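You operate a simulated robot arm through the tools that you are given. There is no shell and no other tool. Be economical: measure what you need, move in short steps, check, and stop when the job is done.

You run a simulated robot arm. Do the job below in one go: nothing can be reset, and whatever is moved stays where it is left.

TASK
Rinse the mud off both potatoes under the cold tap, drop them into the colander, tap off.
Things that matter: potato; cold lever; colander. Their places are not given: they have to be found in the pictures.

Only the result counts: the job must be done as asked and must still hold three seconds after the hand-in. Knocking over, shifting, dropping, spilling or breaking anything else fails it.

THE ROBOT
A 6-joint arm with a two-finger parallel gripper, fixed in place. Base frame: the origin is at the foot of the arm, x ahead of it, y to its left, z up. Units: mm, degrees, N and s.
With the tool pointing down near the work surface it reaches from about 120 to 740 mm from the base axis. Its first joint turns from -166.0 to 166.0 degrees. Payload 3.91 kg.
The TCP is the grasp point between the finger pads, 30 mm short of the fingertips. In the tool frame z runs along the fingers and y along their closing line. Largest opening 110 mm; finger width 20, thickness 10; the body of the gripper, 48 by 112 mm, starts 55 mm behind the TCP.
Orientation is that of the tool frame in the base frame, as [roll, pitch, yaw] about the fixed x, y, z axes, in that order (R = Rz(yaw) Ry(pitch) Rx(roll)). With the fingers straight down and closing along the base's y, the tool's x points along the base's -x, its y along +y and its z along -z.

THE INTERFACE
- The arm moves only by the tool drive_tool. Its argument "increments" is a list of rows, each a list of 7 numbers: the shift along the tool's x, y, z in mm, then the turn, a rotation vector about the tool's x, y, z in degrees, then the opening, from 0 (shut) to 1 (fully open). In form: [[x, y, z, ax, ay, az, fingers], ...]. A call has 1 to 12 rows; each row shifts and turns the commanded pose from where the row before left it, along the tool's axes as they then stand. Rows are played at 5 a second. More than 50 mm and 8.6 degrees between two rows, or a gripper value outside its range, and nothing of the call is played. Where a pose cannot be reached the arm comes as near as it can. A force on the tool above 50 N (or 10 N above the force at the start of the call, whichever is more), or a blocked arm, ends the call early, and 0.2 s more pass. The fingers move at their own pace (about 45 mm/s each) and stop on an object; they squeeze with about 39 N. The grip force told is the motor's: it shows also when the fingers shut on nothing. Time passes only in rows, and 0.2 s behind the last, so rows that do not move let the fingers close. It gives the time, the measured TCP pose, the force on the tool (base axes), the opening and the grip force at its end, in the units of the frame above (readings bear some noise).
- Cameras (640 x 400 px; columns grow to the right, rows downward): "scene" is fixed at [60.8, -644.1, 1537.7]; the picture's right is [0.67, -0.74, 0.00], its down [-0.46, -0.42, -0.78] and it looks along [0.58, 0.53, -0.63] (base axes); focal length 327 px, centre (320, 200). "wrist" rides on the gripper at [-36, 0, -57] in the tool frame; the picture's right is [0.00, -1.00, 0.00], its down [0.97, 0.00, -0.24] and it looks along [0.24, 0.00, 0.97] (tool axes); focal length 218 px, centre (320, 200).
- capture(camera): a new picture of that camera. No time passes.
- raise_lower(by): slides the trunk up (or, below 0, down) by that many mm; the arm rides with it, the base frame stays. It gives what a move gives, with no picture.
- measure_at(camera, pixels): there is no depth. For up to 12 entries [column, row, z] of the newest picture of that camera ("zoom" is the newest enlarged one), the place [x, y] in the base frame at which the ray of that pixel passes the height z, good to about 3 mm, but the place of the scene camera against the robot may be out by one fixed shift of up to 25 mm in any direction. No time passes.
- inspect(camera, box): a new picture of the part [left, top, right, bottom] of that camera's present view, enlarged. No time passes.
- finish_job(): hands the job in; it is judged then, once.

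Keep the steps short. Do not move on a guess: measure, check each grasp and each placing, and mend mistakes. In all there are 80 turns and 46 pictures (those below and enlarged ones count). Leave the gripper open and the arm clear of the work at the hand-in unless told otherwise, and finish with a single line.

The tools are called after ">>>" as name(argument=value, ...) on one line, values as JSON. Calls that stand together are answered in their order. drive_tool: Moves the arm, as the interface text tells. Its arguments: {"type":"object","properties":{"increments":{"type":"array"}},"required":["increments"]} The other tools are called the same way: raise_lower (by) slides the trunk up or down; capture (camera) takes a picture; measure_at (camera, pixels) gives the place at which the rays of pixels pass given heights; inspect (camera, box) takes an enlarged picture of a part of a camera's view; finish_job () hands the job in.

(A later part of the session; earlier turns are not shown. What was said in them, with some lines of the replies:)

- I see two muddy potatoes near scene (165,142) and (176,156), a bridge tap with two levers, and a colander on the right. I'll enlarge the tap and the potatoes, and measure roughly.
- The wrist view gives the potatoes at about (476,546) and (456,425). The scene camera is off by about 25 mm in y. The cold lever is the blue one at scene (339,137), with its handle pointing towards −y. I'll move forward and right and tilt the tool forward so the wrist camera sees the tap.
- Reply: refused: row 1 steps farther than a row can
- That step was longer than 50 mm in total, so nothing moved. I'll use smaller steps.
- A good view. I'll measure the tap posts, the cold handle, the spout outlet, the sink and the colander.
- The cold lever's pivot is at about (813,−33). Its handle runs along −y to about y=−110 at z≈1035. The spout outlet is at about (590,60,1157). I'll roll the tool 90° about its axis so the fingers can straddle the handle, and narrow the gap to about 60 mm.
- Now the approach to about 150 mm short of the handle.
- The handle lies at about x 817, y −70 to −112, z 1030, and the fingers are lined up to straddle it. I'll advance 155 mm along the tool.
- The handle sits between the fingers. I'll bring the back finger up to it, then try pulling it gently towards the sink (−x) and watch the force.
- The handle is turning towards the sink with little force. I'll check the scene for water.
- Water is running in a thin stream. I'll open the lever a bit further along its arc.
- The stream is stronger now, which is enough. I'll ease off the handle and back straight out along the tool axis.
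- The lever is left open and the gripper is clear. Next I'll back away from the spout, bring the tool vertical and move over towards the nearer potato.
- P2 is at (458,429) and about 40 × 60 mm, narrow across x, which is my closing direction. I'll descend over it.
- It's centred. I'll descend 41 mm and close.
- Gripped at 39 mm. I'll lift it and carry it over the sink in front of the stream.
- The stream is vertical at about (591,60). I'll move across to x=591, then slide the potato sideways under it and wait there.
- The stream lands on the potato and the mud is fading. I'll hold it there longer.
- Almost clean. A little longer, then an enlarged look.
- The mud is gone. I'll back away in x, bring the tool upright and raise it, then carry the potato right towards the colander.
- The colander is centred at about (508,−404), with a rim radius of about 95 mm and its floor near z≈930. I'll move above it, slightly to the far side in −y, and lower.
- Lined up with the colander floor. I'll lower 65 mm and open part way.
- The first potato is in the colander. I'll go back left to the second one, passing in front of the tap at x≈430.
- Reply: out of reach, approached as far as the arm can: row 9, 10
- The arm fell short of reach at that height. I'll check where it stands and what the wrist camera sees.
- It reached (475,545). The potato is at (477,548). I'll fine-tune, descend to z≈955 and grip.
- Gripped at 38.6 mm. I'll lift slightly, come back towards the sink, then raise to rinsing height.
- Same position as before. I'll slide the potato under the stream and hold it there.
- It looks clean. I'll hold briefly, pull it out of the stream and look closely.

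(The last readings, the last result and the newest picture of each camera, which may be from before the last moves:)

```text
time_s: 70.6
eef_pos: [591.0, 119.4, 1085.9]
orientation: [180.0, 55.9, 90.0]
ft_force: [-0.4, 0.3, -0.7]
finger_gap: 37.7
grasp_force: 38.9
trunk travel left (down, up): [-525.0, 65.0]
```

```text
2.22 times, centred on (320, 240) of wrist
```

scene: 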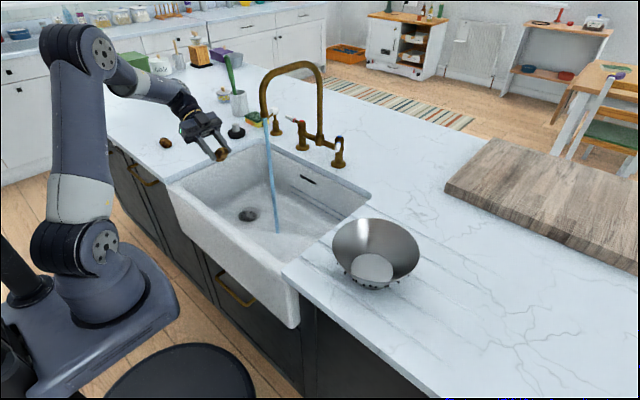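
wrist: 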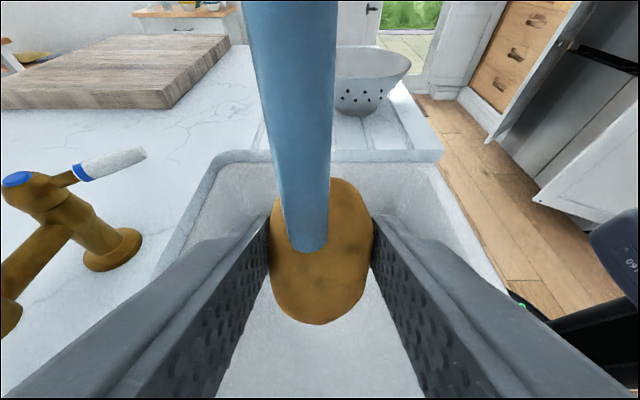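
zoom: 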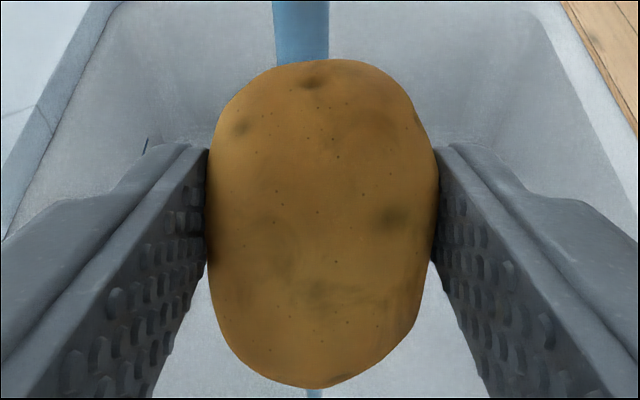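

Clean. I'll carry it the same way to the colander.

>>> drive_tool(increments=[[0, -45, 0, 0, 0, 0, 0.2], [0, -45, 0, 0, 0, 0, 0.2], [0, -45, 0, 0, 0, 0, 0.2], [0, -25, 0, 0, 8, 0, 0.2], [0, 0, 0, 0, 8, 0, 0.2], [0, 0, 0, 0, 8, 0, 0.2], [0, 0, 0, 0, 8, 0, 0.2], [0, 0, 0, 0, 8, 0, 0.2], [0, 0, 0, 0, 8, 0, 0.2], [0, 0, 0, 0, 8, 0, 0.2], [0, 0, -45, 0, 0, 0, 0.2], [0, 0, -45, 0, 0, 0, 0.2]])

>>> drive_tool(increments=[[-45, 0, 0, 0, 0, 0, 0.2], [-45, 0, 0, 0, 0, 0, 0.2], [-45, 0, 0, 0, 0, 0, 0.2], [-45, 0, 0, 0, 0, 0, 0.2], [-45, 0, 0, 0, 0, 0, 0.2], [-45, 0, 0, 0, 0, 0, 0.2], [-45, 0, 0, 0, 0, 0, 0.2], [-45, 0, 0, 0, 0, 0, 0.2], [-40, 25, 0, 0, 0, 0, 0.2], [-40, 25, 0, 0, 0, 0, 0.2], [-40, 25, 0, 0, 0, 0, 0.2], [-42, 23, 0, 0, 0, 0, 0.2]])

>>> drive_tool(increments=[[0, 0, 45, 0, 0, 0, 0.2], [0, 0, 45, 0, 0, 0, 0.2], [0, 0, 25, 0, 0, 0, 0.2]])

>>> capture(camera="wrist")

```text
time_s: 73.2
eef_pos: [430.9, 118.9, 1175.8]
orientation: [-180.0, 0.0, 90.0]
ft_force: [-1.0, 1.3, -0.6]
finger_gap: 37.7
grasp_force: 38.9
trunk travel left (down, up): [-525.0, 65.0]
```

```text
time_s: 75.8
eef_pos: [530.2, -404.9, 1174.2]
orientation: [-179.8, -0.2, 90.0]
ft_force: [-0.5, 0.0, 0.2]
finger_gap: 37.6
grasp_force: 39.0
trunk travel left (down, up): [-525.0, 65.0]
```

```text
time_s: 76.6
eef_pos: [527.5, -403.7, 1059.9]
orientation: [-180.0, 0.0, 90.0]
ft_force: [0.2, 0.0, -1.0]
finger_gap: 37.4
grasp_force: 38.5
trunk travel left (down, up): [-525.0, 65.0]
```

```text
15 pictures are left
```

wrist: 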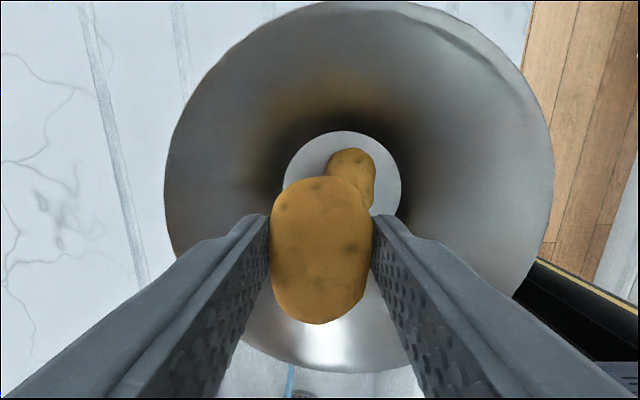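

The first potato is just to the right of and beyond the held one. I'll lower 48 mm and release.

>>> drive_tool(increments=[[0, 0, 25, 0, 0, 0, 0.2], [0, 0, 23, 0, 0, 0, 0.2], [0, 0, 0, 0, 0, 0, 0.2], [0, 0, 0, 0, 0, 0, 0.5], [0, 0, 0, 0, 0, 0, 0.5], [0, 0, 0, 0, 0, 0, 0.5]])

>>> drive_tool(increments=[[0, 0, -45, 0, 0, 0, 0.5], [0, 0, -45, 0, 0, 0, 0.5], [0, 0, -45, 0, 0, 0, 0.5], [0, 0, -45, 0, 0, 0, 0.5]])

>>> capture(camera="wrist")

```text
time_s: 78.0
eef_pos: [530.4, -401.6, 1013.2]
orientation: [-179.9, 0.1, 90.1]
ft_force: [0.1, -0.6, -0.5]
finger_gap: 55.0
grasp_force: 0.1
trunk travel left (down, up): [-525.0, 65.0]
```

```text
time_s: 79.0
eef_pos: [530.8, -401.8, 1192.5]
orientation: [-179.9, 0.0, 90.0]
ft_force: [0.7, 0.3, 0.6]
finger_gap: 55.1
grasp_force: 0.0
trunk travel left (down, up): [-525.0, 65.0]
```

```text
14 pictures are left
```

wrist: 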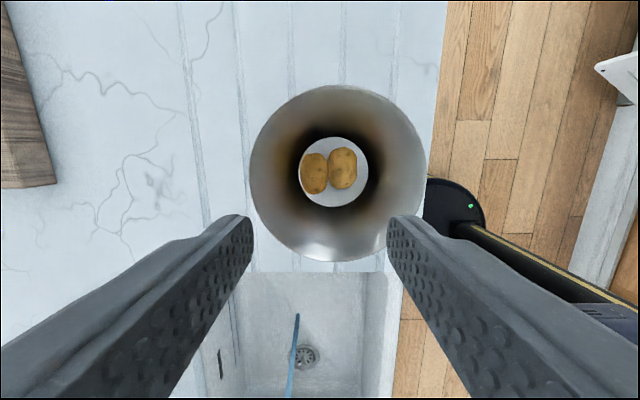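

Both clean potatoes lie side by side in the colander. Now to shut the tap: I'll go back in front of it, close the fingers and tilt forward as before.

>>> drive_tool(increments=[[0, -45, 0, 0, 0, 0, 0], [20, -40, 0, 0, 0, 0, 0], [45, -15, 0, 0, 0, 0, 0], [48, 0, 0, 0, 0, 0, 0], [48, 0, 0, 0, 0, 0, 0], [48, 0, 0, 0, 0, 0, 0], [48, 0, 0, 0, 0, 0, 0], [48, 0, 0, 0, 0, 0, 0], [48, 0, 0, 0, 0, 0, 0]])

>>> drive_tool(increments=[[0, 0, 0, -8, 0, 0, 0], [0, 0, 0, -8, 0, 0, 0], [0, 0, 0, -8, 0, 0, 0], [0, 0, 0, -8, 0, 0, 0], [0, 0, 0, -8, 0, 0, 0], [0, 0, 0, -8, 0, 0, 0]])

>>> capture(camera="wrist")

```text
time_s: 81.0
eef_pos: [428.3, -50.1, 1192.8]
orientation: [180.0, 0.1, 89.9]
ft_force: [-0.3, -0.1, -0.6]
finger_gap: 0.1
grasp_force: 37.8
trunk travel left (down, up): [-525.0, 65.0]
```

```text
time_s: 82.4
eef_pos: [429.7, -50.7, 1193.0]
orientation: [132.0, 0.0, 90.1]
ft_force: [-0.2, -0.2, 0.3]
finger_gap: 0.0
grasp_force: 38.2
trunk travel left (down, up): [-525.0, 65.0]
```

```text
13 pictures are left
```

wrist: 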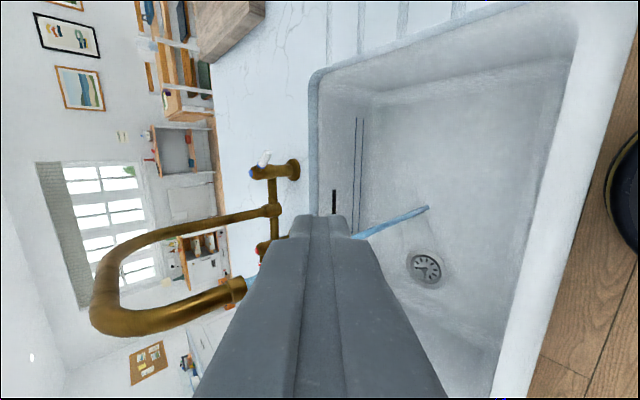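

>>> drive_tool(increments=[[2.5, 17, 36, 0, 0, 0, 0], [2.5, 17, 36, 0, 0, 0, 0], [2.5, 17, 36, 0, 0, 0, 0], [2.5, 17, 36, 0, 0, 0, 0], [2.5, 17, 36, 0, 0, 0, 0]])

>>> capture(camera="wrist")

```text
time_s: 83.6
eef_pos: [619.3, -36.9, 1136.0]
orientation: [131.9, 0.0, 90.1]
ft_force: [-0.3, 0.6, 0.0]
finger_gap: 0.0
grasp_force: 37.8
trunk travel left (down, up): [-525.0, 65.0]
```

```text
12 pictures are left
```

wrist: 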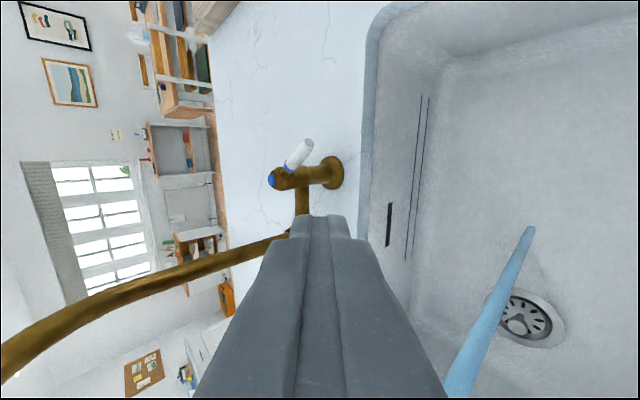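

>>> measure_at(camera="wrist", pixels=[[308, 143, 1031], [290, 165, 1031], [272, 180, 1036], [333, 173, 920]])

>>> inspect(camera="wrist", box=[240, 110, 380, 230])

```text
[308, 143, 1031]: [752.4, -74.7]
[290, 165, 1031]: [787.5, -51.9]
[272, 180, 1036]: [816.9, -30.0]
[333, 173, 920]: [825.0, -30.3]
```

```text
3.33 times, centred on (310, 170) of wrist
```

zoom: 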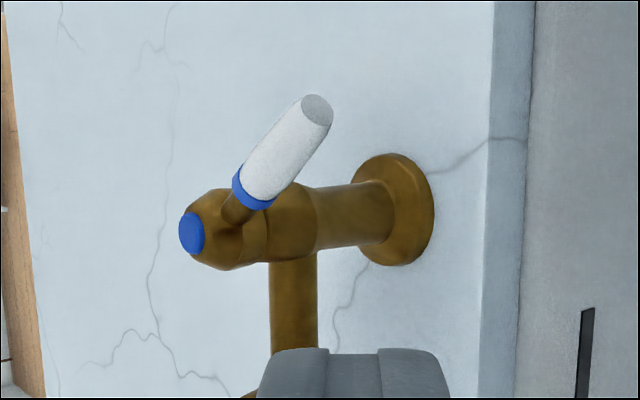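

The handle tip is at (752,−75), turned about 57°. I'll advance the closed fingers to its tap-centre side, then sweep it back along its arc.

>>> drive_tool(increments=[[0, 1, 40, 0, 0, 0, 0], [0, 0, 40, 0, 0, 0, 0], [0, 0, 40, 0, 0, 0, 0], [0, 0, 29, 0, 0, 0, 0], [-7, 4.7, 5.2, 0, 0, 0, 0], [-7, 4.7, 5.2, 0, 0, 0, 0], [-10, 3, 3.3, 0, 0, 0, 0], [-11, 3, 3.4, 0, 0, 0, 0]])

>>> capture(camera="wrist")

```text
time_s: 85.4
eef_pos: [754.4, -72.7, 1037.7]
orientation: [132.0, 0.0, 90.0]
ft_force: [-0.9, -0.3, 0.6]
finger_gap: 0.0
grasp_force: 38.0
trunk travel left (down, up): [-525.0, 65.0]
```

```text
10 pictures are left
```

wrist: 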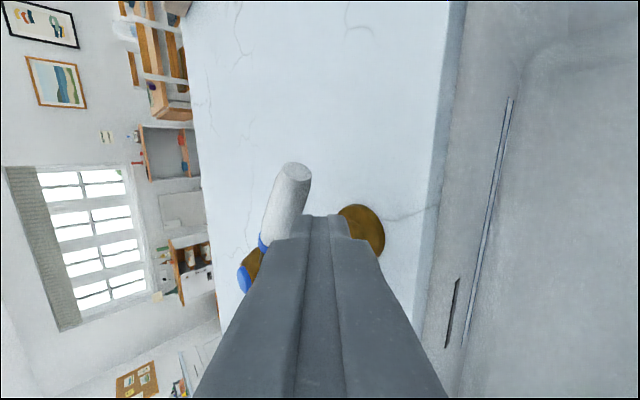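

The handle is being swept back. I'll continue the arc until it meets its stop.

>>> drive_tool(increments=[[-9, 5.7, 6.3, 0, 0, 0, 0], [-8, 5.7, 6.3, 0, 0, 0, 0], [-5, 5.4, 6, 0, 0, 0, 0], [-5, 5.4, 6, 0, 0, 0, 0], [0, 2.5, 2.8, 0, 0, 0, 0], [0, 2.5, 2.8, 0, 0, 0, 0]])

>>> capture(camera="wrist")

>>> inspect(camera="scene", box=[180, 50, 400, 240])

```text
time_s: 86.8
eef_pos: [792.6, -100.8, 1037.1]
orientation: [132.0, 0.0, 90.0]
ft_force: [-14.5, -2.5, 1.3]
finger_gap: 0.1
grasp_force: 37.8
trunk travel left (down, up): [-525.0, 65.0]
```

```text
9 pictures are left
```

wrist: 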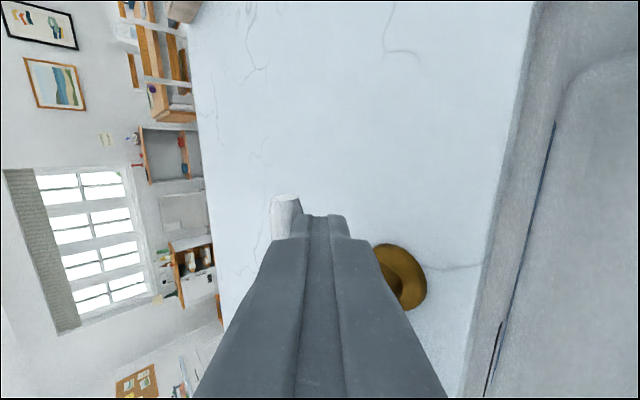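

```text
2.11 times, centred on (290, 145) of scene
```

zoom: 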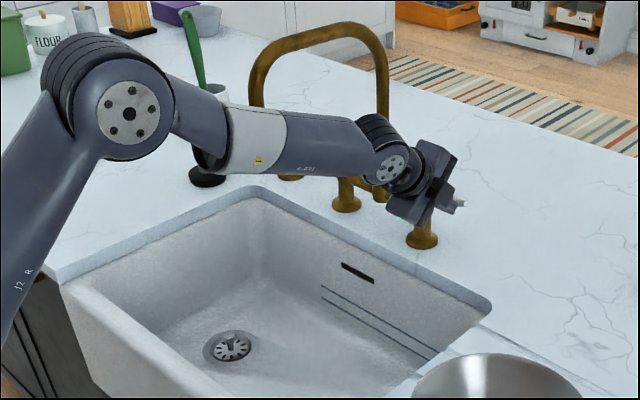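

The water has stopped, and 14.5 N shows the lever is on its stop. I'll ease off, back out and open the gripper well clear.

>>> drive_tool(increments=[[0, -6, -6, 0, 0, 0, 0], [0, 0, -30, 0, 0, 0, 0], [0, 0, -45, 0, 0, 0, 0], [0, 0, -45, 0, 0, 0, 0], [0, 0, -45, 0, 0, 0, 0], [0, -20, -40, 0, 0, 0, 0], [0, -20, -40, 0, 0, 0, 1], [0, -25, -40, 0, 0, 0, 1], [0, -25, -40, 0, 0, 0, 1], [0, 0, 0, 0, 0, 0, 1]])

>>> capture(camera="wrist")

>>> capture(camera="scene")

```text
time_s: 89.0
eef_pos: [483.7, -99.6, 1187.4]
orientation: [132.0, 0.0, 89.9]
ft_force: [-0.5, 0.9, -0.4]
finger_gap: 86.3
grasp_force: 0.0
trunk travel left (down, up): [-525.0, 65.0]
```

```text
7 pictures are left
```

wrist: 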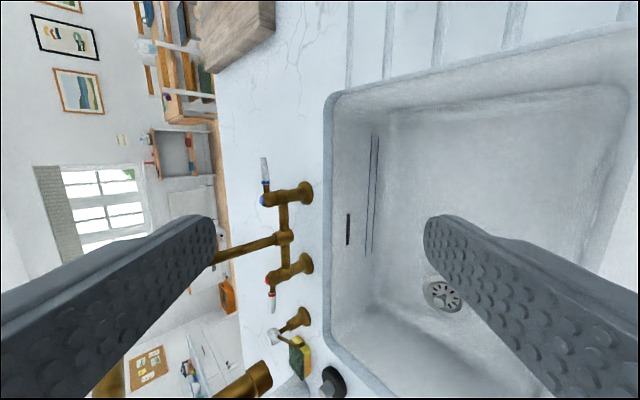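

```text
6 pictures are left
```

scene: 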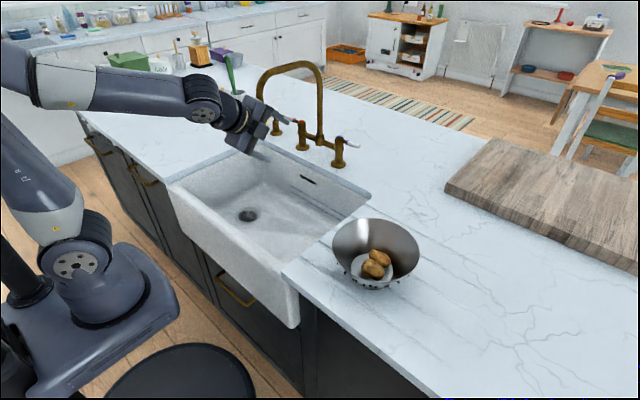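

The tap is off with the lever back in its place, both potatoes are in the colander, and everything else is untouched. One last back-off with the gripper fully open.

>>> drive_tool(increments=[[0, -25, -33, 0, 0, 0, 1], [0, -25, -33, 0, 0, 0, 1], [0, 0, 0, 0, 0, 0, 1], [0, 0, 0, 0, 0, 0, 1]])

>>> inspect(camera="scene", box=[230, 80, 430, 300])

```text
time_s: 90.0
eef_pos: [402.3, -99.1, 1192.6]
orientation: [132.1, 0.0, 90.0]
ft_force: [0.2, 1.0, -0.1]
finger_gap: 110.3
grasp_force: 0.1
trunk travel left (down, up): [-525.0, 65.0]
```

```text
1.82 times, centred on (330, 190) of scene
```

zoom: 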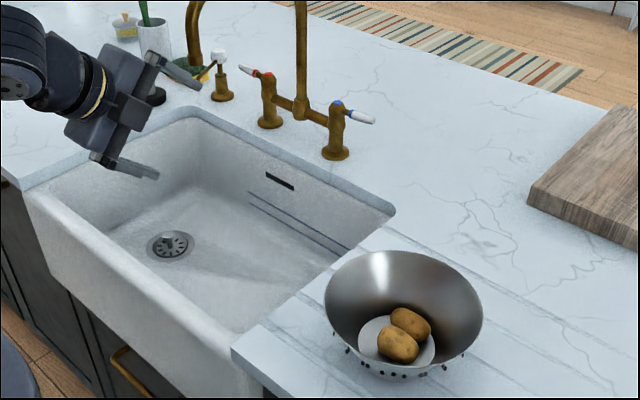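

Everything is in place, so I'm handing in.

>>> finish_job()

```text
The job is handed in.
```

Both potatoes were rinsed clean under the cold tap and are in the colander, the tap is off, and the arm is clear with its gripper open.
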